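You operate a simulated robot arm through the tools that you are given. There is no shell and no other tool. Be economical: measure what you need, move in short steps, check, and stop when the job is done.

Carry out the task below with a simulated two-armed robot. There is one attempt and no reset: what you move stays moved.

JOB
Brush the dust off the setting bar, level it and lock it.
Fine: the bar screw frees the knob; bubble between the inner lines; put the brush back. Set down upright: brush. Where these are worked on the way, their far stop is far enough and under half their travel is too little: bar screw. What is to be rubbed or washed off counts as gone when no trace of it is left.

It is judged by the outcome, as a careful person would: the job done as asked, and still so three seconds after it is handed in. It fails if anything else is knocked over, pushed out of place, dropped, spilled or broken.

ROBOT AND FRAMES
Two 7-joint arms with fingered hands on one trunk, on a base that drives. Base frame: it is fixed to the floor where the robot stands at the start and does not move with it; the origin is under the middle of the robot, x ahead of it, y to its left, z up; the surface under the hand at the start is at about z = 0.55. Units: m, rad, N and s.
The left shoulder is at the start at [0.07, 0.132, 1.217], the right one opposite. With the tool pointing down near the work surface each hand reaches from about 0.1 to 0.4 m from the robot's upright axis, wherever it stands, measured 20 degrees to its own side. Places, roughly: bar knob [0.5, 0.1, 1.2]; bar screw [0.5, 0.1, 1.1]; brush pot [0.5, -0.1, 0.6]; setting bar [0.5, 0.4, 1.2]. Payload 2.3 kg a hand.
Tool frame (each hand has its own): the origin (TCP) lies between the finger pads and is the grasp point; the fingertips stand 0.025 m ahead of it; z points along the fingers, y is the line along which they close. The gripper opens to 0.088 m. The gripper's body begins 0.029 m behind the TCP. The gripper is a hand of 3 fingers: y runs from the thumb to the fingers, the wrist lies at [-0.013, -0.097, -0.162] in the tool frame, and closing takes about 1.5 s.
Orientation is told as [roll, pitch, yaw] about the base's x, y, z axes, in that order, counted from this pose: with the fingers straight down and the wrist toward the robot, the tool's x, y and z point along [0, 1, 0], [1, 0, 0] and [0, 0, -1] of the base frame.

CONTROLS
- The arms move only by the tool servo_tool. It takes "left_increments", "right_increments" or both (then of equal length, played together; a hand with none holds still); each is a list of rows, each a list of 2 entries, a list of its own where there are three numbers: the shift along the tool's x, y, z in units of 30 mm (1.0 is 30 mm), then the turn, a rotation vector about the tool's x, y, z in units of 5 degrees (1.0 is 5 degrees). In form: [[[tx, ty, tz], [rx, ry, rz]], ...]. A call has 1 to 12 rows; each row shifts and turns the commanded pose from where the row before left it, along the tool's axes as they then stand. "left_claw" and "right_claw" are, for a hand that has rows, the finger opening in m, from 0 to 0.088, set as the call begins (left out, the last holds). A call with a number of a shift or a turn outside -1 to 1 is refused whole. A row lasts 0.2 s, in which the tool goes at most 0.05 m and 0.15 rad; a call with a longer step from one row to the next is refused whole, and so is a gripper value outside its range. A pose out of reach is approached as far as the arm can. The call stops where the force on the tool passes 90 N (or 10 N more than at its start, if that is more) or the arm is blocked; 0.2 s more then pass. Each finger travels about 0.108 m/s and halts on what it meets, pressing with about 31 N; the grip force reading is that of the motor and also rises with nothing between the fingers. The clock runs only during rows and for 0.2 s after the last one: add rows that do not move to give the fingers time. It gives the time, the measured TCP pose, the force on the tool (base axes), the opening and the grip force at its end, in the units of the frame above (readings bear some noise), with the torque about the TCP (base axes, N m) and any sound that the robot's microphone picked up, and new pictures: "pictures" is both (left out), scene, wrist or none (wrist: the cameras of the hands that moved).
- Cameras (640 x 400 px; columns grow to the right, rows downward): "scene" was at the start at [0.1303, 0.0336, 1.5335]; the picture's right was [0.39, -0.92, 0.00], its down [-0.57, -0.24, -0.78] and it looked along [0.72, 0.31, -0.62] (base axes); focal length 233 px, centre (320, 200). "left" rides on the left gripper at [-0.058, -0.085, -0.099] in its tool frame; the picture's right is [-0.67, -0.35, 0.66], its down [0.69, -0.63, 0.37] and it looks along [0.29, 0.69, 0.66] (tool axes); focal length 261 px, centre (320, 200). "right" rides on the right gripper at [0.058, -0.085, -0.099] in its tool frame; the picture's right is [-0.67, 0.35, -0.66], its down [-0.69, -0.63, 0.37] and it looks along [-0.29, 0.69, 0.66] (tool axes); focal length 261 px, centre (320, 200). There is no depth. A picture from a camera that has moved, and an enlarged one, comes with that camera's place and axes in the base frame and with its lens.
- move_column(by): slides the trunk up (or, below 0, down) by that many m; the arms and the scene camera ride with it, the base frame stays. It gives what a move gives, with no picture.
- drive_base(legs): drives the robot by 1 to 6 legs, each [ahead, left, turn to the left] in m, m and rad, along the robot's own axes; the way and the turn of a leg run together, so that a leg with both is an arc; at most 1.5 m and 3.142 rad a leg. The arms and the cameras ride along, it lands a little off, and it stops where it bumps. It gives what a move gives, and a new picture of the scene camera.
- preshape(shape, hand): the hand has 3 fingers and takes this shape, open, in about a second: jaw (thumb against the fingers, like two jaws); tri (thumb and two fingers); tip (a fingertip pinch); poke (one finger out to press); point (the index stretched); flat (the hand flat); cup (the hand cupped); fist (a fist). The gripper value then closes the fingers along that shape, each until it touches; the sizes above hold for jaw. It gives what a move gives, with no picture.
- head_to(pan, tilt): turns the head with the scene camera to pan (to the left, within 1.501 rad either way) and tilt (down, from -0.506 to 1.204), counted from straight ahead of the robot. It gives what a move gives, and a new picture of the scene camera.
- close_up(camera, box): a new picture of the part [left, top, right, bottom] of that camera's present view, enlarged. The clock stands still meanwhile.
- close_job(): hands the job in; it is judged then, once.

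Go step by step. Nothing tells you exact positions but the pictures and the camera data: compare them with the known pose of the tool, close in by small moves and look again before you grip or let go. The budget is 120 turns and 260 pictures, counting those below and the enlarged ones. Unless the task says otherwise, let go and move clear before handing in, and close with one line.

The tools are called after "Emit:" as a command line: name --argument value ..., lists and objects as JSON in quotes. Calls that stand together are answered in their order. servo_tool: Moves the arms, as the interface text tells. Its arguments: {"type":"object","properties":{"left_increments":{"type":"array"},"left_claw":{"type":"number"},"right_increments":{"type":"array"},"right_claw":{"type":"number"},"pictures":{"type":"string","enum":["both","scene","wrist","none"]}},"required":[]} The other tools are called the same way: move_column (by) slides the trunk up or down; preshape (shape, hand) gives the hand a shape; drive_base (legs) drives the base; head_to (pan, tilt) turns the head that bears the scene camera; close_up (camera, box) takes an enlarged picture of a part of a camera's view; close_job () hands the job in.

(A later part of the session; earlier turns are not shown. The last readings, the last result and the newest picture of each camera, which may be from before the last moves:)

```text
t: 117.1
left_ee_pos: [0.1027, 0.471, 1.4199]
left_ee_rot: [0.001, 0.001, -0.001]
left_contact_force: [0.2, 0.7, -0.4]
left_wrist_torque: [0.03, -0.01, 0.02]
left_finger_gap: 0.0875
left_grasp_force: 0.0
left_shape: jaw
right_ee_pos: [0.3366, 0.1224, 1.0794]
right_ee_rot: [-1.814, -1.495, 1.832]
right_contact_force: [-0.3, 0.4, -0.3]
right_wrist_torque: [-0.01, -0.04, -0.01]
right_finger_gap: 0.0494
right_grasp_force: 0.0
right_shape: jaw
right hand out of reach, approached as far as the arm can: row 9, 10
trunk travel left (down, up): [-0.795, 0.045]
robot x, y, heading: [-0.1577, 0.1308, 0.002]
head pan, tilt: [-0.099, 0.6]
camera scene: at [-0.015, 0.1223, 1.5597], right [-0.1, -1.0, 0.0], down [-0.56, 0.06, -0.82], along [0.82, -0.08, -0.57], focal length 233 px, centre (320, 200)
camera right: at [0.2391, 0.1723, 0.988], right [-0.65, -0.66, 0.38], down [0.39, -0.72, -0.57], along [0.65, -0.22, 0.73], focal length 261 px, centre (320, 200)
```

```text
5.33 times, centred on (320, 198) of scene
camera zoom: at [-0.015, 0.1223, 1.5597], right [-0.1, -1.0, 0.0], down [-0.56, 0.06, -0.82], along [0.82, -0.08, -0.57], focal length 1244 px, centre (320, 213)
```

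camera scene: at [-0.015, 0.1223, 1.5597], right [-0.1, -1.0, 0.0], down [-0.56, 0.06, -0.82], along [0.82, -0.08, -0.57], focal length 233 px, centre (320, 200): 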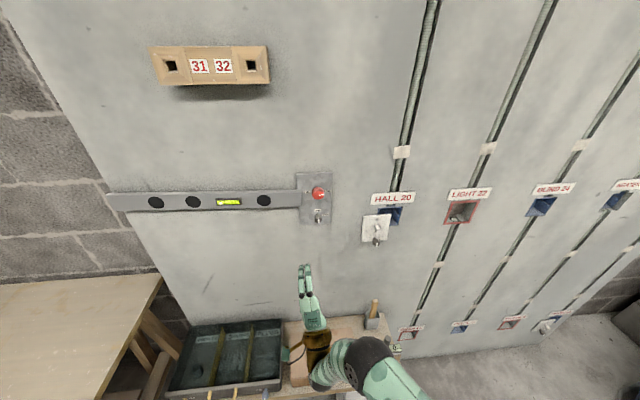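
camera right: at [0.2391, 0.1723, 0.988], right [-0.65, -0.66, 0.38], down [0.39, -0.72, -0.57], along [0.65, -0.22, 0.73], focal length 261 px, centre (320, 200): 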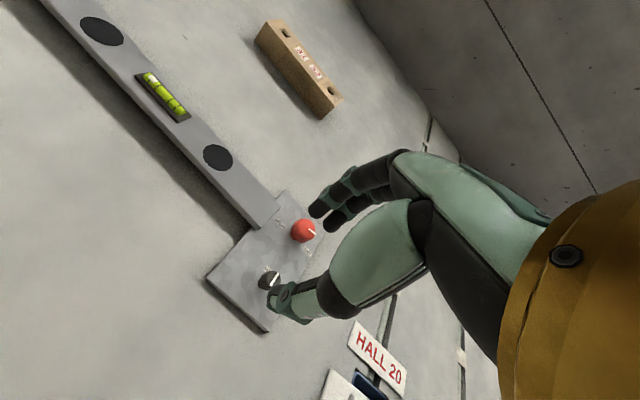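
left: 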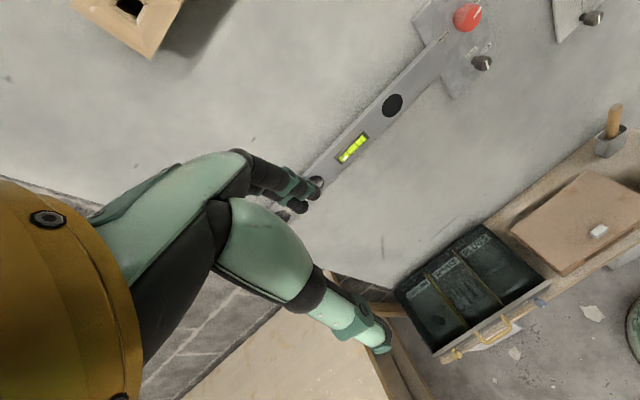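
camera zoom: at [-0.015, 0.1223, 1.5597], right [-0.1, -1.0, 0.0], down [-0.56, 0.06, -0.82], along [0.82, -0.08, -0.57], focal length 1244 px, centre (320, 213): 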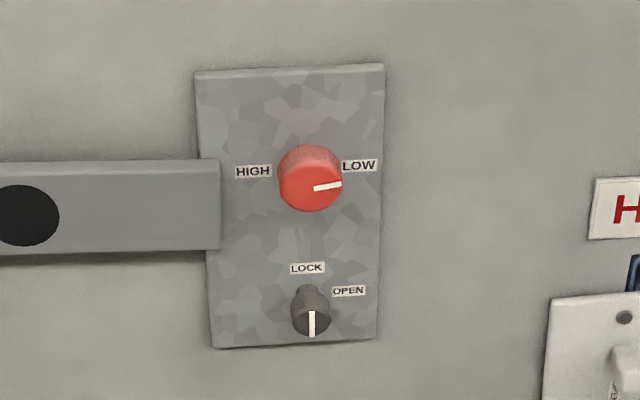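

The screw's mark is vertical (LOCK at 12, OPEN at 3), so it needs a quarter turn clockwise. I'm driving slightly nearer, then rolling the hand back 90° for a full turning range.

Emit:
drive_base --legs '[[0.05, 0.02, 0]]'

Emit:
servo_tool --right_increments '[[[-0.7, 0.7, 0.3], [0, 0, -1]], [[-0.7, 0.7, 0], [0, 0, -1]], [[0, 0, 0], [0, 0, -1]], [[0, 0, 0], [0, 0, -1]], [[0, 0, 0], [0, 0, -1]], [[0, 0, 0], [0, 0, -1]], [[0, 0, 0], [0, 0, -1]], [[0, 0, 0], [0, 0, -1]], [[0, 0, 0], [0, 0, -1]]]' --pictures "none"

Emit:
servo_tool --right_increments '[[[0, 0, 0], [0, 0, -1]], [[0, 0, 0], [0, 0, -1]], [[0, 0, 0], [0, 0, -1]], [[0, 0, 0], [0, 0, -1]], [[0, 0, 0], [0, 0, -1]], [[0, 0, 0], [0, 0, -1]], [[0, 0, 0], [0, 0, -1]], [[0, 0, 0], [0, 0, -1]], [[0, 0, 0], [0, 0, -1]]]'

```text
t: 118.1
left_ee_pos: [0.1418, 0.4885, 1.4241]
left_ee_rot: [0.004, -0.005, 0.003]
left_contact_force: [0.1, -0.1, 0.2]
left_wrist_torque: [-0.04, -0.07, 0.0]
left_finger_gap: 0.0877
left_grasp_force: 0.2
left_shape: jaw
right_ee_pos: [0.379, 0.1426, 1.0833]
right_ee_rot: [-1.902, -1.497, 1.923]
right_contact_force: [-1.1, 0.2, 1.0]
right_wrist_torque: [-0.02, 0.02, 0.02]
right_finger_gap: 0.0496
right_grasp_force: 0.0
right_shape: jaw
trunk travel left (down, up): [-0.795, 0.045]
robot x, y, heading: [-0.1083, 0.1521, 0.002]
head pan, tilt: [-0.099, 0.6]
camera scene: at [0.0238, 0.1388, 1.5607], right [-0.1, -1.0, 0.0], down [-0.56, 0.06, -0.83], along [0.83, -0.08, -0.56], focal length 233 px, centre (320, 200)
```

scene: 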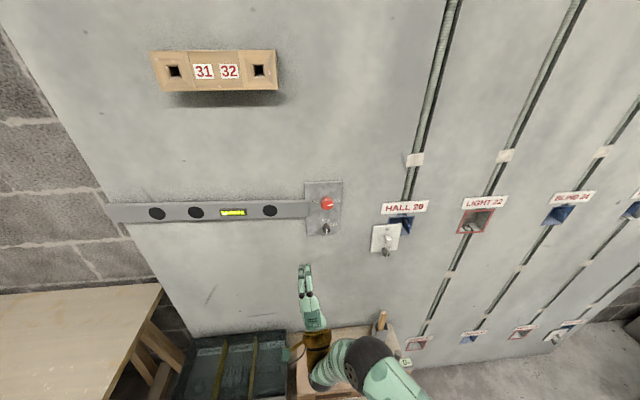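

```text
t: 120.1
left_ee_pos: [0.1505, 0.4904, 1.4216]
left_ee_rot: [0.0, 0.004, 0.003]
left_contact_force: [-0.6, -0.7, 0.8]
left_wrist_torque: [0.01, 0.04, 0.01]
left_finger_gap: 0.0874
left_grasp_force: 0.0
left_shape: jaw
right_ee_pos: [0.3946, 0.1064, 1.1254]
right_ee_rot: [-1.593, -0.71, 1.607]
right_contact_force: [-0.1, -0.3, 0.1]
right_wrist_torque: [0.04, 0.0, 0.01]
right_finger_gap: 0.0497
right_grasp_force: 0.0
right_shape: jaw
trunk travel left (down, up): [-0.795, 0.045]
robot x, y, heading: [-0.1059, 0.1513, 0.003]
head pan, tilt: [-0.099, 0.6]
```

```text
t: 122.1
left_ee_pos: [0.1511, 0.4906, 1.421]
left_ee_rot: [0.003, 0.001, 0.003]
left_contact_force: [0.0, 0.6, 0.1]
left_wrist_torque: [-0.01, -0.03, 0.03]
left_finger_gap: 0.0875
left_grasp_force: 0.0
left_shape: jaw
right_ee_pos: [0.3958, 0.1063, 1.1266]
right_ee_rot: [-1.587, 0.074, 1.592]
right_contact_force: [-0.5, 0.7, -0.3]
right_wrist_torque: [0.0, 0.0, 0.04]
right_finger_gap: 0.0497
right_grasp_force: 0.0
right_shape: jaw
trunk travel left (down, up): [-0.795, 0.045]
robot x, y, heading: [-0.1029, 0.1541, 0.007]
head pan, tilt: [-0.099, 0.6]
camera scene: at [0.034, 0.1424, 1.5597], right [-0.1, -1.0, 0.0], down [-0.56, 0.05, -0.83], along [0.82, -0.08, -0.56], focal length 233 px, centre (320, 200)
camera right: at [0.2996, 0.0159, 1.0719], right [-0.67, 0.38, 0.63], down [0.37, -0.57, 0.74], along [0.64, 0.73, 0.24], focal length 261 px, centre (320, 200)
```

scene: 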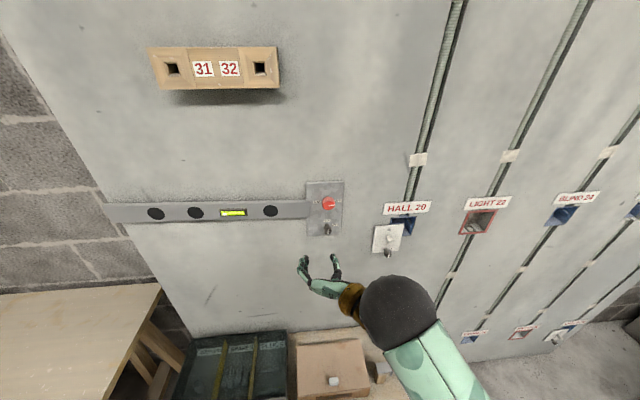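
right: 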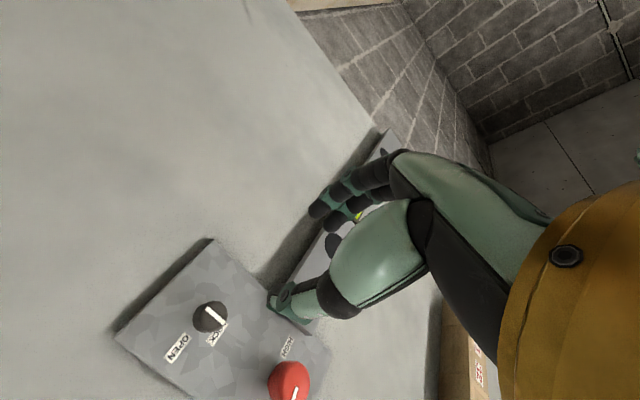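

From this angle the pointer clearly points up to LOCK, so a clockwise quarter turn opens it. I'm lining up with the screw at about (y 0.076, z 1.133).

Emit:
servo_tool --right_increments '[[[-0.07, -0.5, 0], [0, 0, 0]], [[-0.07, -0.5, 0.4], [0, 0, 0]], [[0, 0, 0.7], [0, 0, 0]], [[0, 0, 0], [0, 0, 0]]]'

Emit:
close_up --camera "scene" --box '[280, 170, 380, 270]'

```text
t: 123.1
left_ee_pos: [0.151, 0.4904, 1.4206]
left_ee_rot: [0.002, 0.002, 0.002]
left_contact_force: [-0.5, -0.3, -0.2]
left_wrist_torque: [-0.02, 0.01, 0.01]
left_finger_gap: 0.0875
left_grasp_force: 0.0
left_shape: jaw
right_ee_pos: [0.4287, 0.0786, 1.1356]
right_ee_rot: [-1.588, 0.073, 1.591]
right_contact_force: [-0.7, 0.3, -0.2]
right_wrist_torque: [0.01, 0.01, -0.02]
right_finger_gap: 0.0497
right_grasp_force: 0.1
right_shape: jaw
trunk travel left (down, up): [-0.795, 0.045]
robot x, y, heading: [-0.1033, 0.1492, 0.006]
head pan, tilt: [-0.099, 0.6]
camera scene: at [0.0341, 0.1425, 1.5597], right [-0.1, -1.0, 0.0], down [-0.56, 0.05, -0.83], along [0.82, -0.08, -0.57], focal length 233 px, centre (320, 200)
camera right: at [0.334, -0.0124, 1.0795], right [-0.67, 0.38, 0.63], down [0.37, -0.57, 0.74], along [0.64, 0.73, 0.24], focal length 261 px, centre (320, 200)
```

scene: 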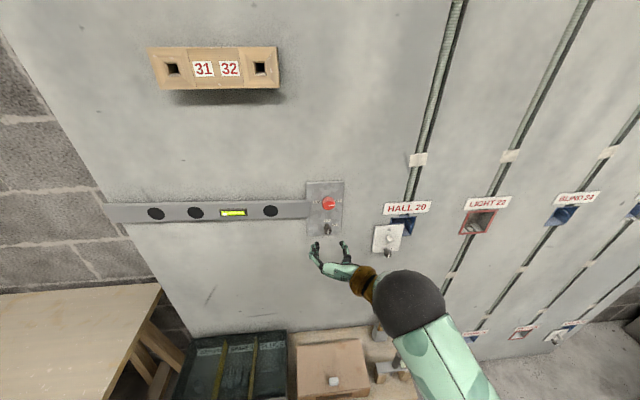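
right: 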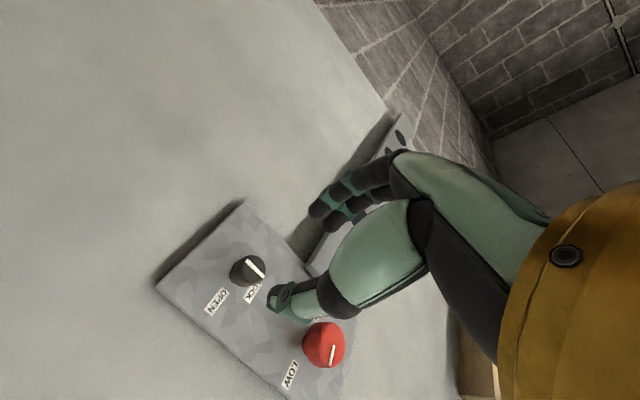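

```text
4.00 times, centred on (330, 220) of scene
camera zoom: at [0.0341, 0.1425, 1.5597], right [-0.1, -1.0, 0.0], down [-0.56, 0.05, -0.83], along [0.82, -0.08, -0.57], focal length 933 px, centre (280, 120)
```

zoom: 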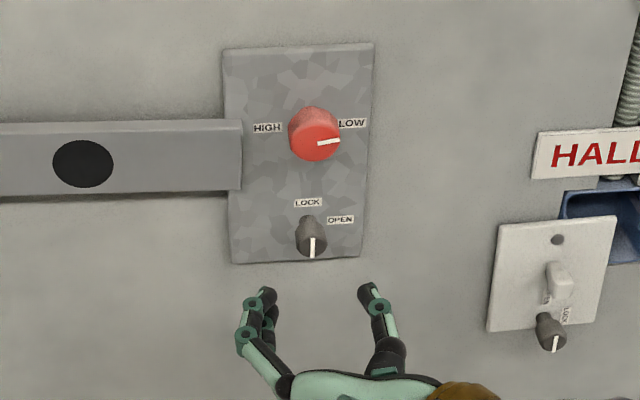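

Emit:
servo_tool --right_increments '[[[0, -0.08, 0.7], [0, 0, 0]], [[0, 0, 0.7], [0, 0, 0]], [[0, 0, 0.5], [0, 0, 0]], [[0, 0, 0], [0, 0, 0]]]'

Emit:
close_up --camera "right" --box '[240, 160, 400, 320]'

Emit:
close_up --camera "scene" --box '[280, 170, 380, 270]'

```text
t: 124.1
left_ee_pos: [0.1515, 0.4924, 1.4209]
left_ee_rot: [0.002, 0.003, 0.005]
left_contact_force: [0.2, 0.4, -0.2]
left_wrist_torque: [-0.01, -0.03, 0.01]
left_finger_gap: 0.0877
left_grasp_force: 0.1
left_shape: jaw
right_ee_pos: [0.4864, 0.0762, 1.1344]
right_ee_rot: [-1.588, 0.074, 1.592]
right_contact_force: [-1.0, 0.0, 0.0]
right_wrist_torque: [-0.01, -0.02, -0.02]
right_finger_gap: 0.0496
right_grasp_force: 0.0
right_shape: jaw
trunk travel left (down, up): [-0.795, 0.045]
robot x, y, heading: [-0.1051, 0.1515, -0.002]
head pan, tilt: [-0.099, 0.6]
camera scene: at [0.0342, 0.1423, 1.5597], right [-0.1, -1.0, 0.0], down [-0.56, 0.05, -0.82], along [0.82, -0.08, -0.57], focal length 233 px, centre (320, 200)
camera right: at [0.3902, -0.0144, 1.0805], right [-0.67, 0.38, 0.63], down [0.37, -0.57, 0.74], along [0.64, 0.73, 0.24], focal length 261 px, centre (320, 200)
```

scene: 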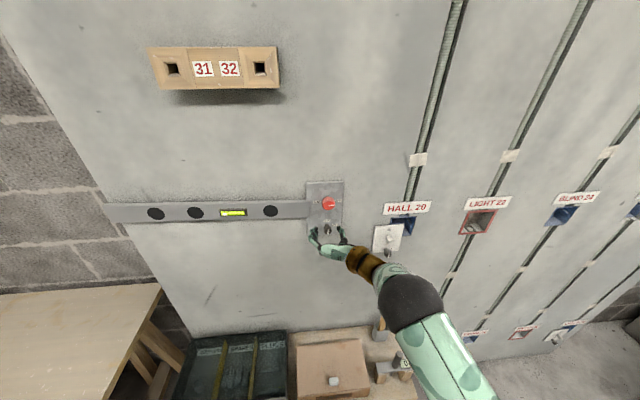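
right: 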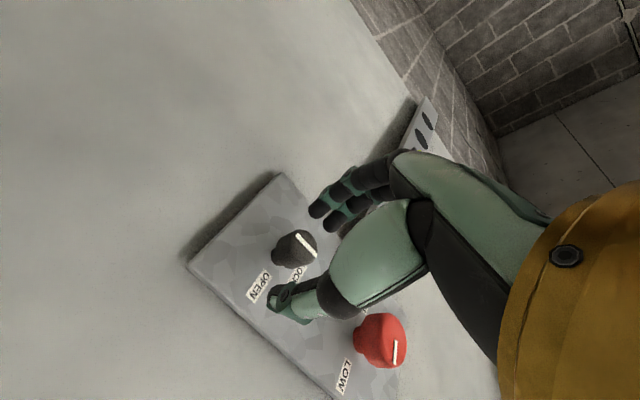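

```text
2.50 times, centred on (320, 240) of right
camera zoom: at [0.3902, -0.0144, 1.0805], right [-0.67, 0.38, 0.63], down [0.37, -0.57, 0.74], along [0.64, 0.73, 0.24], focal length 652 px, centre (320, 100)
```

zoom: 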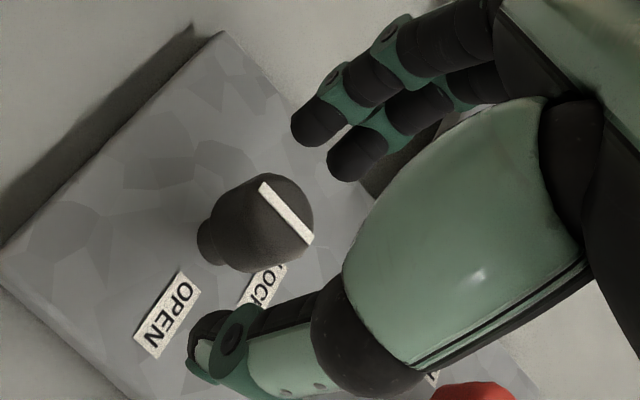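

```text
4.00 times, centred on (330, 220) of scene
camera zoom: at [0.0342, 0.1423, 1.5597], right [-0.1, -1.0, 0.0], down [-0.56, 0.05, -0.82], along [0.82, -0.08, -0.57], focal length 933 px, centre (280, 120)
```

zoom: 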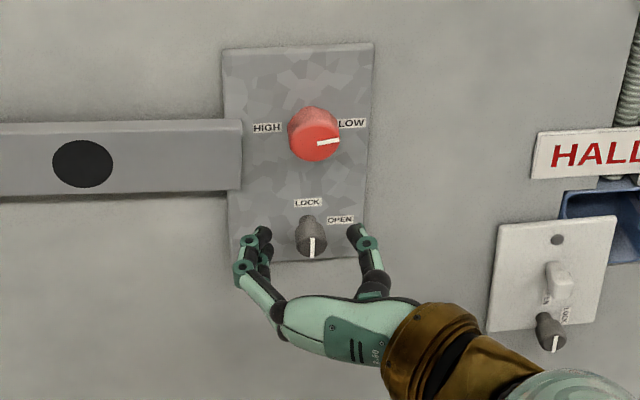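

Well aligned. I'm closing on the screw.

Emit:
servo_tool --right_increments '[[[0, 0, 0.1], [0, 0, 0]], [[0, 0, 0], [0, 0, 0]], [[0, 0, 0], [0, 0, 0]], [[0, 0, 0], [0, 0, 0]], [[0, 0, 0], [0, 0, 0]]]' --right_claw 0.0 --pictures "wrist"

Emit:
close_up --camera "scene" --box '[280, 170, 380, 270]'

```text
t: 125.3
left_ee_pos: [0.1494, 0.4917, 1.4203]
left_ee_rot: [0.002, 0.001, 0.003]
left_contact_force: [-1.0, 0.3, 0.9]
left_wrist_torque: [0.01, -0.01, 0.0]
left_finger_gap: 0.0878
left_grasp_force: 0.1
left_shape: jaw
right_ee_pos: [0.4875, 0.0759, 1.1348]
right_ee_rot: [-1.589, 0.072, 1.59]
right_contact_force: [3.0, -0.7, 7.4]
right_wrist_torque: [0.01, -0.14, 0.01]
right_finger_gap: 0.0108
right_grasp_force: 30.8
right_shape: jaw
trunk travel left (down, up): [-0.795, 0.045]
robot x, y, heading: [-0.105, 0.1526, 0.007]
head pan, tilt: [-0.099, 0.6]
camera right: at [0.3926, -0.0144, 1.0811], right [-0.68, 0.38, 0.63], down [0.36, -0.57, 0.74], along [0.64, 0.73, 0.25], focal length 261 px, centre (320, 200)
```

right: 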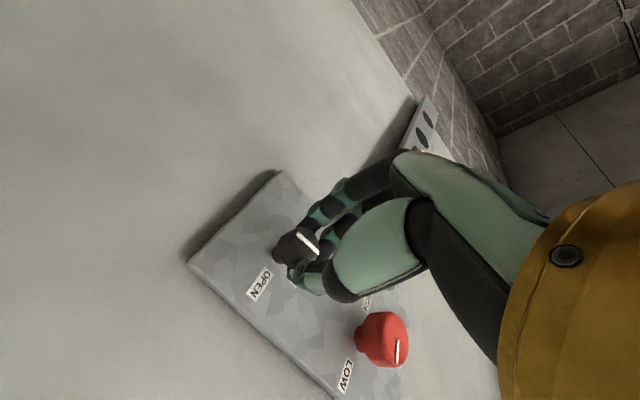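

```text
4.00 times, centred on (330, 220) of scene
camera zoom: at [0.0337, 0.1421, 1.5598], right [-0.1, -1.0, 0.0], down [-0.56, 0.05, -0.83], along [0.82, -0.08, -0.56], focal length 933 px, centre (280, 120)
```

zoom: 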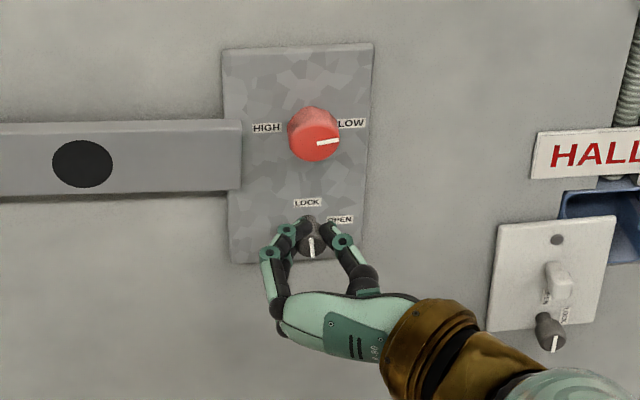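

The grip is above the screw's centre (gap 0.011 m, upward force). I'm reopening, going 9 mm lower and closing again.

Emit:
servo_tool --right_increments '[[[0, 0, 0], [0, 0, 0]], [[0, 0, 0], [0, 0, 0]], [[0.3, 0.02, 0.1], [0, 0, 0]], [[0, 0, 0], [0, 0, 0]]]' --right_claw 0.05 --pictures "none"

Emit:
servo_tool --right_increments '[[[0, 0, 0], [0, 0, 0]], [[0, 0, 0], [0, 0, 0]], [[0, 0, 0], [0, 0, 0]], [[0, 0, 0], [0, 0, 0]], [[0, 0, 0], [0, 0, 0]]]' --right_claw 0.0 --pictures "none"

Emit:
close_up --camera "right" --box '[240, 160, 400, 320]'

```text
t: 126.3
left_ee_pos: [0.151, 0.4908, 1.4211]
left_ee_rot: [0.003, 0.002, 0.005]
left_contact_force: [0.4, -0.1, 0.1]
left_wrist_torque: [-0.01, 0.02, 0.02]
left_finger_gap: 0.0873
left_grasp_force: 0.0
left_shape: jaw
right_ee_pos: [0.492, 0.0771, 1.1249]
right_ee_rot: [-1.586, 0.072, 1.592]
right_contact_force: [0.1, 0.1, -1.0]
right_wrist_torque: [0.03, 0.03, 0.0]
right_finger_gap: 0.0496
right_grasp_force: 0.1
right_shape: jaw
trunk travel left (down, up): [-0.795, 0.045]
robot x, y, heading: [-0.1048, 0.1511, 0.005]
head pan, tilt: [-0.099, 0.6]
```

```text
t: 127.5
left_ee_pos: [0.1518, 0.4906, 1.4205]
left_ee_rot: [0.002, 0.004, 0.004]
left_contact_force: [-1.3, -0.9, 0.2]
left_wrist_torque: [0.0, 0.0, 0.01]
left_finger_gap: 0.0876
left_grasp_force: 0.1
left_shape: jaw
right_ee_pos: [0.4936, 0.0761, 1.1245]
right_ee_rot: [-1.584, 0.074, 1.589]
right_contact_force: [-3.1, -1.4, -10.3]
right_wrist_torque: [-0.01, 0.15, 0.01]
right_finger_gap: 0.0113
right_grasp_force: 30.8
right_shape: jaw
trunk travel left (down, up): [-0.795, 0.045]
robot x, y, heading: [-0.1018, 0.1497, 0.006]
head pan, tilt: [-0.099, 0.6]
```

```text
2.50 times, centred on (320, 240) of right
camera zoom: at [0.3974, -0.0149, 1.0707], right [-0.67, 0.38, 0.63], down [0.37, -0.57, 0.73], along [0.64, 0.73, 0.24], focal length 652 px, centre (320, 100)
```

zoom: 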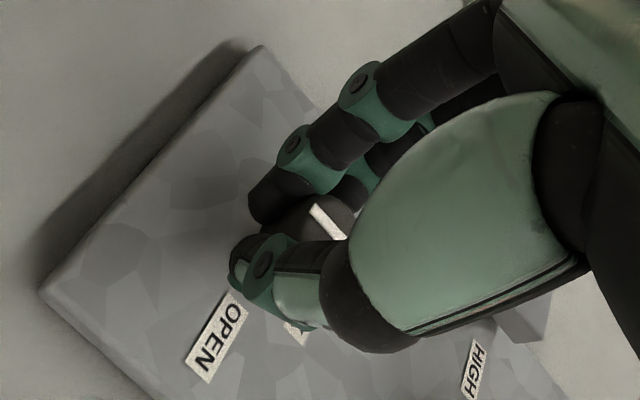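

Now slightly low; the centre is about z 1.130. Adjusting.

Emit:
servo_tool --right_increments '[[[0, 0, 0], [0, 0, 0]], [[0, 0, 0], [0, 0, 0]], [[-0.2, 0, 0], [0, 0, 0]], [[0, 0, 0], [0, 0, 0]]]' --right_claw 0.05 --pictures "none"

Emit:
servo_tool --right_increments '[[[0, 0, 0], [0, 0, 0]], [[0, 0, 0], [0, 0, 0]], [[0, 0, 0], [0, 0, 0]], [[0, 0, 0], [0, 0, 0]], [[0, 0, 0], [0, 0, 0]]]' --right_claw 0.0 --pictures "none"

```text
t: 128.5
left_ee_pos: [0.1507, 0.4916, 1.4207]
left_ee_rot: [0.003, 0.001, 0.003]
left_contact_force: [0.6, -0.2, -0.3]
left_wrist_torque: [0.01, 0.02, 0.02]
left_finger_gap: 0.0876
left_grasp_force: 0.0
left_shape: jaw
right_ee_pos: [0.493, 0.0769, 1.1317]
right_ee_rot: [-1.589, 0.071, 1.592]
right_contact_force: [0.0, 0.0, 0.3]
right_wrist_torque: [-0.03, 0.01, -0.02]
right_finger_gap: 0.0495
right_grasp_force: 0.1
right_shape: jaw
trunk travel left (down, up): [-0.795, 0.045]
robot x, y, heading: [-0.0999, 0.1483, 0.001]
head pan, tilt: [-0.099, 0.6]
```

```text
t: 129.7
left_ee_pos: [0.1507, 0.4923, 1.4203]
left_ee_rot: [0.001, 0.002, 0.003]
left_contact_force: [-0.2, 0.5, -1.1]
left_wrist_torque: [0.0, 0.0, 0.03]
left_finger_gap: 0.0875
left_grasp_force: 0.1
left_shape: jaw
right_ee_pos: [0.4907, 0.076, 1.1325]
right_ee_rot: [-1.588, 0.073, 1.589]
right_contact_force: [0.9, -0.8, 2.4]
right_wrist_torque: [0.01, -0.03, 0.01]
right_finger_gap: 0.0127
right_grasp_force: 31.4
right_shape: jaw
trunk travel left (down, up): [-0.795, 0.045]
robot x, y, heading: [-0.1069, 0.1517, 0.001]
head pan, tilt: [-0.099, 0.6]
```

Good centred grip. I'm turning clockwise 20° as a test.

Emit:
servo_tool --right_increments '[[[0, 0, 0], [0, 0, 1]], [[0, 0, 0], [0, 0, 1]], [[0, 0, 0], [0, 0, 1]], [[0, 0, 0], [0, 0, 1]], [[0, 0, 0], [0, 0, 0]]]' --pictures "wrist"

Emit:
close_up --camera "scene" --box '[300, 180, 360, 250]'

```text
t: 130.9
left_ee_pos: [0.1523, 0.4911, 1.4199]
left_ee_rot: [0.002, 0.001, 0.002]
left_contact_force: [-0.2, 0.2, -0.4]
left_wrist_torque: [-0.01, 0.01, 0.04]
left_finger_gap: 0.0877
left_grasp_force: 0.0
left_shape: jaw
right_ee_pos: [0.4934, 0.0777, 1.1315]
right_ee_rot: [-1.585, -0.277, 1.596]
right_contact_force: [-1.8, 0.8, -6.8]
right_wrist_torque: [-0.07, 0.1, 0.08]
right_finger_gap: 0.0124
right_grasp_force: 30.8
right_shape: jaw
trunk travel left (down, up): [-0.795, 0.045]
robot x, y, heading: [-0.1014, 0.1481, 0.003]
head pan, tilt: [-0.099, 0.6]
camera right: at [0.3968, 0.0094, 1.0498], right [-0.67, 0.14, 0.73], down [0.38, -0.79, 0.49], along [0.64, 0.6, 0.47], focal length 261 px, centre (320, 200)
```

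right: 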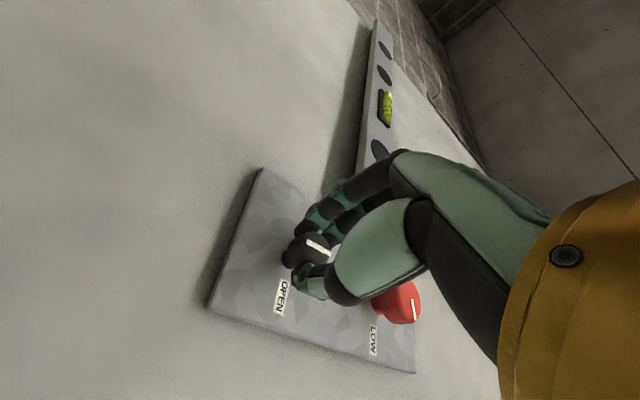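

```text
5.71 times, centred on (330, 215) of scene
camera zoom: at [0.0358, 0.1425, 1.5594], right [-0.1, -1.0, 0.0], down [-0.56, 0.05, -0.82], along [0.82, -0.08, -0.57], focal length 1332 px, centre (263, 114)
```

zoom: 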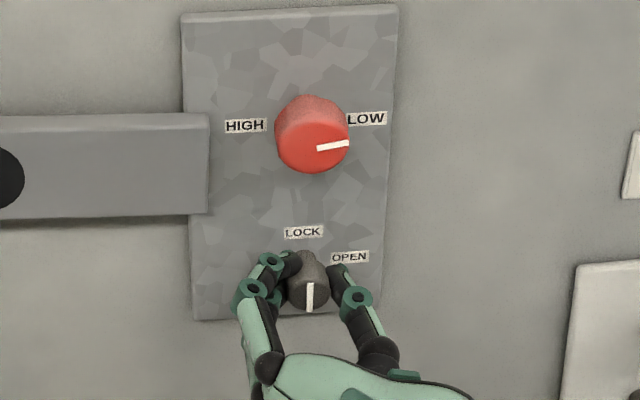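

The screw didn't follow, which may mean clockwise is against its stop. I'm trying counter-clockwise.

Emit:
servo_tool --right_increments '[[[0, 0, 0], [0, 0, -1]], [[0, 0, 0], [0, 0, -1]], [[0, 0, 0], [0, 0, -1]], [[0, 0, 0], [0, 0, -1]], [[0, 0, 0], [0, 0, -1]], [[0, 0, 0], [0, 0, -1]], [[0, 0, 0], [0, 0, -1]], [[0, 0, 0], [0, 0, -1]], [[0, 0, 0], [0, 0, 0]]]' --pictures "wrist"

Emit:
close_up --camera "scene" --box '[300, 180, 360, 250]'

```text
t: 132.9
left_ee_pos: [0.1525, 0.4909, 1.4209]
left_ee_rot: [0.002, 0.001, 0.004]
left_contact_force: [-0.5, 0.1, 0.0]
left_wrist_torque: [-0.01, 0.0, 0.04]
left_finger_gap: 0.0876
left_grasp_force: 0.0
left_shape: jaw
right_ee_pos: [0.4926, 0.0756, 1.1306]
right_ee_rot: [-1.589, 0.422, 1.584]
right_contact_force: [-2.5, -0.5, -5.4]
right_wrist_torque: [0.0, 0.11, 0.07]
right_finger_gap: 0.0123
right_grasp_force: 31.2
right_shape: jaw
trunk travel left (down, up): [-0.795, 0.045]
robot x, y, heading: [-0.1065, 0.1529, 0.003]
head pan, tilt: [-0.099, 0.6]
camera right: at [0.3966, -0.0267, 1.1107], right [-0.68, 0.58, 0.46], down [0.36, -0.28, 0.89], along [0.64, 0.76, -0.01], focal length 261 px, centre (320, 200)
```

right: 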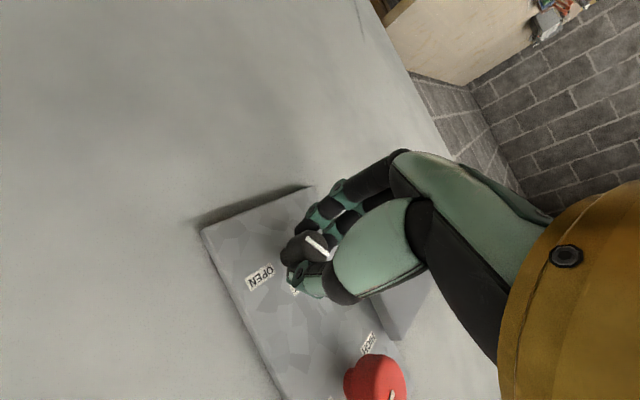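

```text
5.71 times, centred on (330, 215) of scene
camera zoom: at [0.0352, 0.1417, 1.5596], right [-0.1, -1.0, 0.0], down [-0.56, 0.05, -0.82], along [0.82, -0.08, -0.57], focal length 1332 px, centre (263, 114)
```

zoom: 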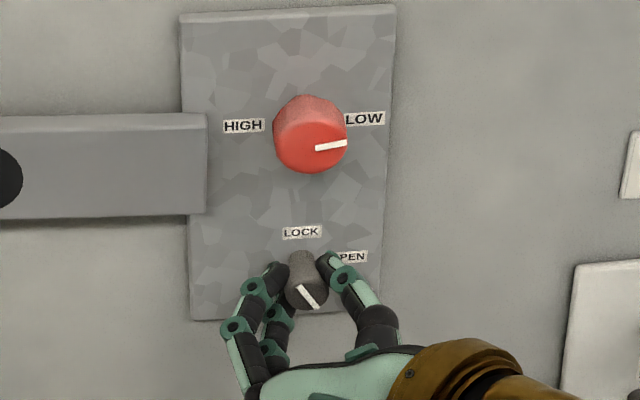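

Counter-clockwise works: the screw followed by about 40°. Continuing.

Emit:
servo_tool --right_increments '[[[0, 0, 0], [0, 0, -1]], [[0, 0, 0], [0, 0, -1]], [[0, 0, 0], [0, 0, -1]], [[0, 0, 0], [0, 0, -1]], [[0, 0, 0], [0, 0, -1]], [[0, 0, 0], [0, 0, -1]], [[0, 0, 0], [0, 0, -1]], [[0, 0, 0], [0, 0, -1]], [[0, 0, 0], [0, 0, -1]], [[0, 0, 0], [0, 0, -1]], [[0, 0, 0], [0, 0, -1]], [[0, 0, 0], [0, 0, 0]]]' --pictures "wrist"

Emit:
close_up --camera "scene" --box '[300, 180, 360, 250]'

```text
t: 135.5
left_ee_pos: [0.1519, 0.4899, 1.4201]
left_ee_rot: [0.003, 0.002, 0.003]
left_contact_force: [0.0, -0.2, -0.1]
left_wrist_torque: [0.03, -0.02, 0.01]
left_finger_gap: 0.0876
left_grasp_force: 0.0
left_shape: jaw
right_ee_pos: [0.4922, 0.0761, 1.1309]
right_ee_rot: [-1.655, 1.381, 1.51]
right_contact_force: [-1.2, -2.5, -4.5]
right_wrist_torque: [-0.02, 0.23, -0.02]
right_finger_gap: 0.0124
right_grasp_force: 30.9
right_shape: jaw
trunk travel left (down, up): [-0.795, 0.045]
robot x, y, heading: [-0.1052, 0.1523, 0.003]
head pan, tilt: [-0.099, 0.6]
camera right: at [0.3945, 0.0012, 1.2013], right [-0.67, 0.71, -0.23], down [0.34, 0.56, 0.75], along [0.66, 0.42, -0.62], focal length 261 px, centre (320, 200)
```

right: 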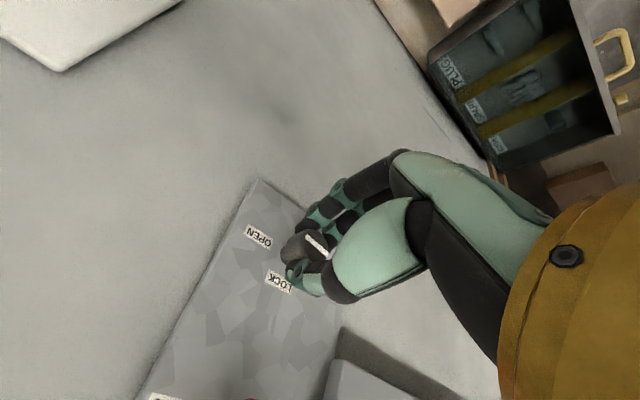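

```text
5.71 times, centred on (330, 215) of scene
camera zoom: at [0.0356, 0.1406, 1.5595], right [-0.1, -1.0, 0.0], down [-0.56, 0.06, -0.82], along [0.82, -0.08, -0.57], focal length 1332 px, centre (263, 114)
```

zoom: 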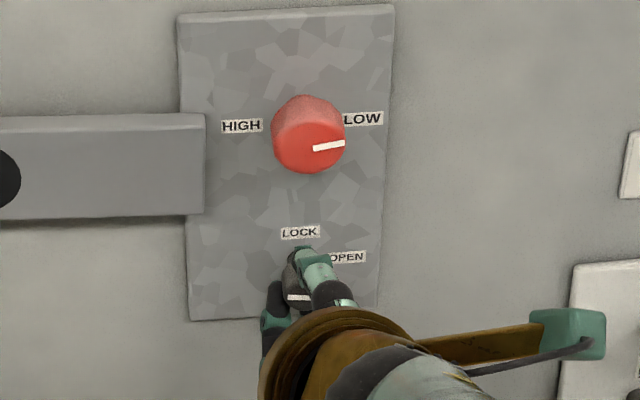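

The mark is now horizontal, towards OPEN. I'm pushing a little further to reach the stop.

Emit:
servo_tool --right_increments '[[[0, 0, 0], [0, 0, -1]], [[0, 0, 0], [0, 0, -1]], [[0, 0, 0], [0, 0, -1]], [[0, 0, 0], [0, 0, 0]]]' --pictures "none"

Emit:
close_up --camera "scene" --box '[310, 210, 350, 250]'

Emit:
close_up --camera "right" --box '[240, 180, 380, 320]'

```text
t: 136.5
left_ee_pos: [0.1547, 0.4977, 1.4181]
left_ee_rot: [-0.004, 0.005, 0.004]
left_contact_force: [-0.6, -0.8, 0.1]
left_wrist_torque: [0.04, -0.03, 0.01]
left_finger_gap: 0.0877
left_grasp_force: 0.0
left_shape: jaw
right_ee_pos: [0.4897, 0.0731, 1.12]
right_ee_rot: [-2.438, 1.538, 0.744]
right_contact_force: [24.1, 7.2, 25.8]
right_wrist_torque: [0.02, -0.19, 0.03]
right_finger_gap: 0.0103
right_grasp_force: 31.0
right_shape: jaw
right hand out of reach, approached as far as the arm can: row 2
trunk travel left (down, up): [-0.795, 0.045]
robot x, y, heading: [-0.1047, 0.147, 0.004]
head pan, tilt: [-0.099, 0.6]
```

```text
10.00 times, centred on (330, 230) of scene
camera zoom: at [0.0402, 0.149, 1.5594], right [-0.09, -1.0, 0.0], down [-0.57, 0.05, -0.82], along [0.82, -0.08, -0.57], focal length 2332 px, centre (220, -100)
```

zoom: 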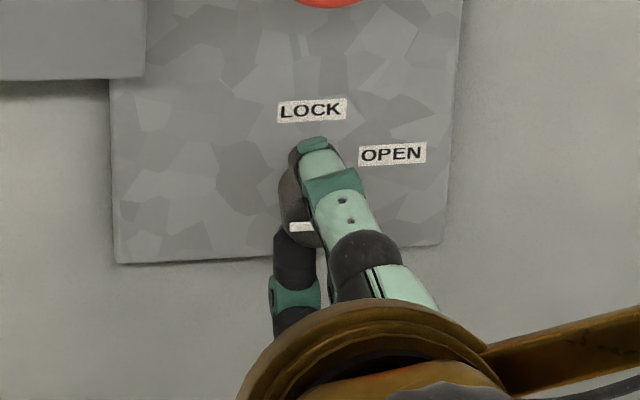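

```text
2.86 times, centred on (310, 250) of right
camera zoom: at [0.3908, 0.0093, 1.2014], right [-0.67, 0.65, -0.35], down [0.32, 0.69, 0.65], along [0.67, 0.33, -0.67], focal length 745 px, centre (349, 57)
```

zoom: 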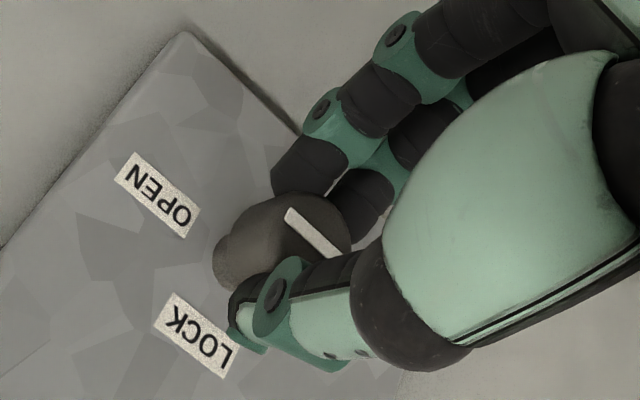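

The screw is at OPEN. I'm letting go and backing away.

Emit:
servo_tool --right_increments '[[[0, 0, 0], [0, 0, 0]], [[0, 0, 0], [0, 0, 0]], [[0, 0, 0], [0, 0, 0]], [[0, 0, -0.7], [0, 0, 0]], [[0, 0, -0.7], [0, 0, 0]], [[0, 0, -0.7], [0, 0, 0]], [[0, 0, -0.7], [0, 0, 0]]]' --right_claw 0.06 --pictures "none"

Emit:
close_up --camera "scene" --box '[290, 170, 370, 250]'

Emit:
close_up --camera "scene" --box '[190, 180, 290, 242]'

```text
t: 138.1
left_ee_pos: [0.1493, 0.4916, 1.4209]
left_ee_rot: [0.001, 0.001, 0.003]
left_contact_force: [-0.4, -0.1, 0.1]
left_wrist_torque: [-0.03, 0.02, -0.01]
left_finger_gap: 0.0876
left_grasp_force: 0.1
left_shape: jaw
right_ee_pos: [0.4161, 0.043, 1.1104]
right_ee_rot: [2.089, 1.562, -1.035]
right_contact_force: [-0.1, 0.4, -0.3]
right_wrist_torque: [0.0, 0.04, -0.02]
right_finger_gap: 0.0604
right_grasp_force: 0.1
right_shape: jaw
right hand out of reach, approached as far as the arm can: row 4, 5, 6
trunk travel left (down, up): [-0.795, 0.045]
robot x, y, heading: [-0.1061, 0.1479, 0.007]
head pan, tilt: [-0.099, 0.6]
```

```text
5.00 times, centred on (330, 210) of scene
camera zoom: at [0.0334, 0.1421, 1.5598], right [-0.1, -1.0, 0.0], down [-0.56, 0.05, -0.83], along [0.82, -0.08, -0.56], focal length 1166 px, centre (270, 150)
```

zoom: 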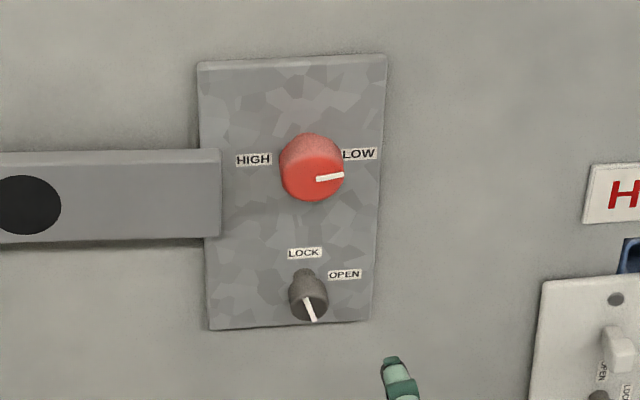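

```text
6.40 times, centred on (240, 211) of scene
camera zoom: at [0.0334, 0.1421, 1.5598], right [-0.1, -1.0, 0.0], down [-0.56, 0.05, -0.83], along [0.82, -0.08, -0.56], focal length 1492 px, centre (832, 130)
```

zoom: 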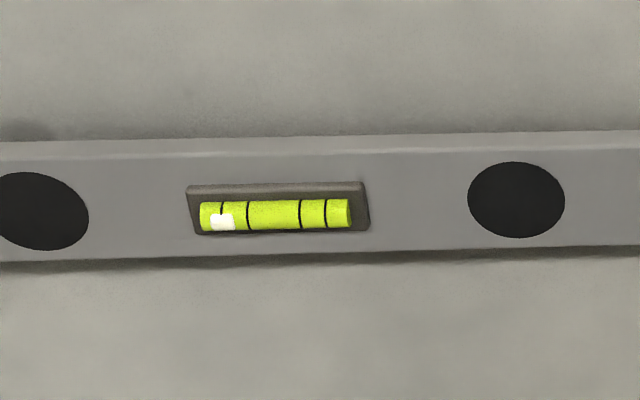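

The screw swung back to about 20° as I released at the awkward end of the arm's range. I'll redo it with a better range: start with the wrist below and finish with the wrist to the right.

Emit:
servo_tool --right_increments '[[[0, 0, -0.3], [0, 0, 1]], [[0, 0, 0], [0, 0, 1]], [[0, 0, 0], [0, 0, 1]], [[0, 0, 0], [0, 0, 1]], [[0, 0, 0], [0, 0, 1]], [[0, 0, 0], [0, 0, 1]], [[0, 0, 0], [0, 0, 1]], [[0, 0, 0], [0, 0, 1]], [[0, 0, 0], [0, 0, 1]], [[0, 0, 0], [0, 0, 1]], [[0, 0, 0], [0, 0, 1]], [[0, 0, 0], [0, 0, 1]]]' --pictures "none"

Emit:
servo_tool --right_increments '[[[0, 0, 0], [0, 0, 1]], [[0, 0, 0], [0, 0, 1]], [[0, 0, 0], [0, 0, 1]], [[0, 0, 0], [0, 0, 1]], [[0, 0, 0], [0, 0, 1]], [[0, 0, 0], [0, 0, 1]], [[0, 0, 0], [0, 0, 1]], [[0, 0, 0], [0, 0, 1]], [[0, 0, 0], [0, 0, 1]], [[0, 0, 0], [0, 0, 1]], [[0, 0, 0], [0, 0, 1]], [[0, 0, 0], [0, 0, 1]]]' --pictures "none"

Emit:
servo_tool --right_increments '[[[0, 0, 0], [0, 0, 1]], [[0, 0, 0], [0, 0, 1]], [[0, 0, 0], [0, 0, 1]], [[0, 0, 0], [0, 0, 1]], [[0, 0, 0], [0, 0, 1]], [[0, 0, 0], [0, 0, 1]], [[0, 0, 0], [0, 0, 1]], [[0, 0, 0], [0, 0, 1]]]'

Emit:
close_up --camera "scene" --box '[290, 170, 370, 250]'

```text
t: 140.7
left_ee_pos: [0.1506, 0.4907, 1.4212]
left_ee_rot: [0.0, 0.002, 0.001]
left_contact_force: [-0.4, -0.1, -0.4]
left_wrist_torque: [0.02, -0.02, 0.01]
left_finger_gap: 0.0875
left_grasp_force: 0.0
left_shape: jaw
right_ee_pos: [0.4078, 0.0522, 1.1126]
right_ee_rot: [-1.592, 0.546, 1.592]
right_contact_force: [0.7, 0.4, -1.3]
right_wrist_torque: [0.0, 0.0, 0.01]
right_finger_gap: 0.06
right_grasp_force: 0.1
right_shape: jaw
trunk travel left (down, up): [-0.795, 0.045]
robot x, y, heading: [-0.1087, 0.1494, 0.005]
head pan, tilt: [-0.099, 0.6]
```

```text
t: 143.3
left_ee_pos: [0.1513, 0.493, 1.42]
left_ee_rot: [0.004, 0.003, 0.003]
left_contact_force: [0.4, 0.2, 0.1]
left_wrist_torque: [0.0, 0.01, 0.03]
left_finger_gap: 0.0873
left_grasp_force: 0.0
left_shape: jaw
right_ee_pos: [0.4061, 0.0514, 1.1157]
right_ee_rot: [-1.59, -0.502, 1.612]
right_contact_force: [-0.1, 0.8, -0.1]
right_wrist_torque: [-0.01, 0.01, -0.01]
right_finger_gap: 0.0602
right_grasp_force: 0.0
right_shape: jaw
trunk travel left (down, up): [-0.795, 0.045]
robot x, y, heading: [-0.1055, 0.1519, 0.004]
head pan, tilt: [-0.099, 0.6]
```

```text
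t: 145.1
left_ee_pos: [0.152, 0.4916, 1.4201]
left_ee_rot: [0.001, 0.003, 0.004]
left_contact_force: [0.5, -0.6, 0.1]
left_wrist_torque: [-0.01, -0.02, 0.03]
left_finger_gap: 0.0879
left_grasp_force: 0.0
left_shape: jaw
right_ee_pos: [0.4073, 0.0513, 1.1149]
right_ee_rot: [-1.624, -1.203, 1.652]
right_contact_force: [0.3, 0.3, 0.6]
right_wrist_torque: [0.05, 0.02, -0.01]
right_finger_gap: 0.0601
right_grasp_force: 0.1
right_shape: jaw
trunk travel left (down, up): [-0.795, 0.045]
robot x, y, heading: [-0.1041, 0.1502, 0.006]
head pan, tilt: [-0.099, 0.6]
camera scene: at [0.0344, 0.1424, 1.5597], right [-0.1, -1.0, 0.0], down [-0.56, 0.05, -0.82], along [0.82, -0.08, -0.57], focal length 233 px, centre (320, 200)
camera right: at [0.3097, 0.0714, 1.0119], right [-0.65, -0.52, 0.55], down [0.4, -0.85, -0.33], along [0.65, 0.01, 0.76], focal length 261 px, centre (320, 200)
```

scene: 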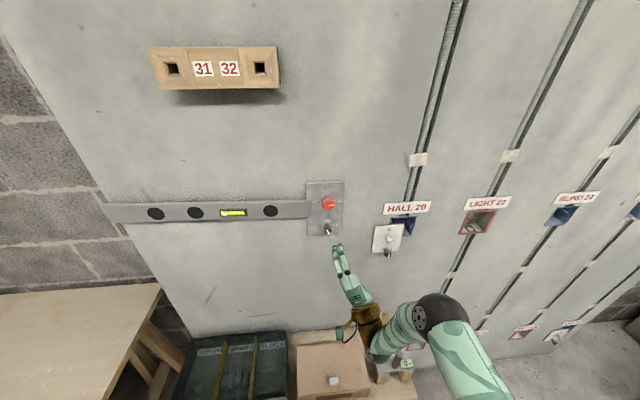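
right: 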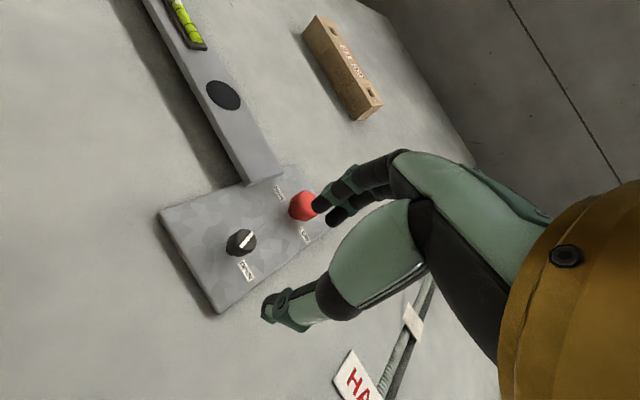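

```text
5.00 times, centred on (330, 210) of scene
camera zoom: at [0.0344, 0.1424, 1.5597], right [-0.1, -1.0, 0.0], down [-0.56, 0.05, -0.82], along [0.82, -0.08, -0.57], focal length 1166 px, centre (270, 150)
```

zoom: 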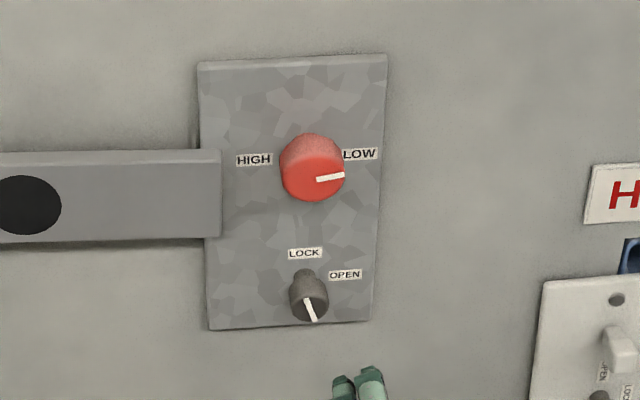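

I'm lining up again on the known screw centre (y 0.0765, z 1.1305) and advancing.

Emit:
servo_tool --right_increments '[[[0.27, 0.35, 0.2], [0, 0, 0]], [[0.27, 0.35, 0.6], [0, 0, 0]], [[0, 0, 0.7], [0, 0, 0]], [[0, 0, 0.7], [0, 0, 0]], [[0, 0, 0.5], [0, 0, 0]], [[0, 0, 0], [0, 0, 0]]]' --right_claw 0.05 --pictures "none"

Emit:
close_up --camera "right" --box '[220, 160, 400, 340]'

```text
t: 146.5
left_ee_pos: [0.1497, 0.4924, 1.4199]
left_ee_rot: [0.002, 0.003, 0.004]
left_contact_force: [-0.1, 0.9, 0.3]
left_wrist_torque: [0.01, 0.01, 0.04]
left_finger_gap: 0.0876
left_grasp_force: 0.0
left_shape: jaw
right_ee_pos: [0.4873, 0.0747, 1.13]
right_ee_rot: [-1.622, -1.198, 1.651]
right_contact_force: [0.2, -0.6, -0.6]
right_wrist_torque: [-0.01, 0.02, -0.01]
right_finger_gap: 0.0504
right_grasp_force: 0.0
right_shape: jaw
trunk travel left (down, up): [-0.795, 0.045]
robot x, y, heading: [-0.1014, 0.152, 0.002]
head pan, tilt: [-0.099, 0.6]
```

```text
2.22 times, centred on (310, 250) of right
camera zoom: at [0.39, 0.0953, 1.0263], right [-0.65, -0.52, 0.56], down [0.4, -0.86, -0.33], along [0.65, 0.01, 0.76], focal length 579 px, centre (342, 89)
```

zoom: 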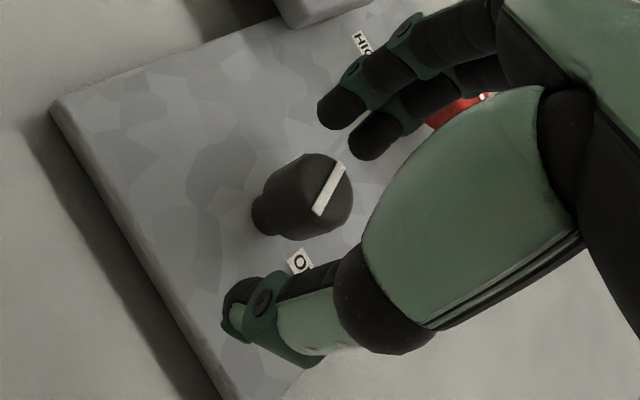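

Emit:
servo_tool --right_increments '[[[0.05, 0.03, 0.2], [0, 0, 0]], [[0, 0, 0], [0, 0, 0]], [[0, 0, 0], [0, 0, 0]], [[0, 0, 0], [0, 0, 0]], [[0, 0, 0], [0, 0, 0]], [[0, 0, 0], [0, 0, 0]]]' --right_claw 0.0 --pictures "none"

Emit:
servo_tool --right_increments '[[[0, 0, 0], [0, 0, -1]], [[0, 0, 0], [0, 0, -1]], [[0, 0, 0], [0, 0, -1]], [[0, 0, 0], [0, 0, -1]], [[0, 0, 0], [0, 0, -1]], [[0, 0, 0], [0, 0, -1]], [[0, 0, 0], [0, 0, -1]], [[0, 0, 0], [0, 0, -1]], [[0, 0, 0], [0, 0, -1]], [[0, 0, 0], [0, 0, -1]], [[0, 0, 0], [0, 0, -1]], [[0, 0, 0], [0, 0, -1]]]' --pictures "none"

Emit:
close_up --camera "scene" --box '[300, 190, 360, 250]'

```text
t: 147.9
left_ee_pos: [0.1506, 0.4918, 1.4218]
left_ee_rot: [0.001, 0.003, 0.004]
left_contact_force: [0.4, 1.2, -1.0]
left_wrist_torque: [-0.02, 0.0, 0.03]
left_finger_gap: 0.0876
left_grasp_force: 0.1
left_shape: jaw
right_ee_pos: [0.493, 0.0779, 1.1305]
right_ee_rot: [-1.624, -1.199, 1.65]
right_contact_force: [-2.3, 0.2, -3.2]
right_wrist_torque: [0.0, 0.04, -0.04]
right_finger_gap: 0.0148
right_grasp_force: 30.5
right_shape: jaw
trunk travel left (down, up): [-0.795, 0.045]
robot x, y, heading: [-0.1055, 0.1536, 0.008]
head pan, tilt: [-0.099, 0.6]
```

```text
t: 150.5
left_ee_pos: [0.1501, 0.4888, 1.423]
left_ee_rot: [0.004, 0.003, 0.004]
left_contact_force: [0.8, -0.2, -0.2]
left_wrist_torque: [0.0, -0.03, -0.02]
left_finger_gap: 0.0877
left_grasp_force: 0.1
left_shape: jaw
right_ee_pos: [0.4923, 0.0754, 1.1293]
right_ee_rot: [-1.59, -0.152, 1.606]
right_contact_force: [-2.7, -3.9, -4.3]
right_wrist_torque: [0.01, 0.11, -0.07]
right_finger_gap: 0.0144
right_grasp_force: 31.4
right_shape: jaw
trunk travel left (down, up): [-0.795, 0.045]
robot x, y, heading: [-0.1012, 0.1526, 0.001]
head pan, tilt: [-0.099, 0.6]
```

```text
6.67 times, centred on (330, 220) of scene
camera zoom: at [0.0336, 0.1392, 1.5597], right [-0.1, -1.0, 0.0], down [-0.56, 0.06, -0.83], along [0.82, -0.08, -0.56], focal length 1554 px, centre (253, 67)
```

zoom: 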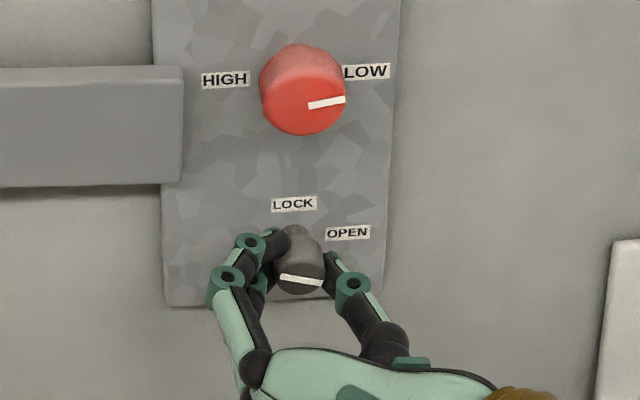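

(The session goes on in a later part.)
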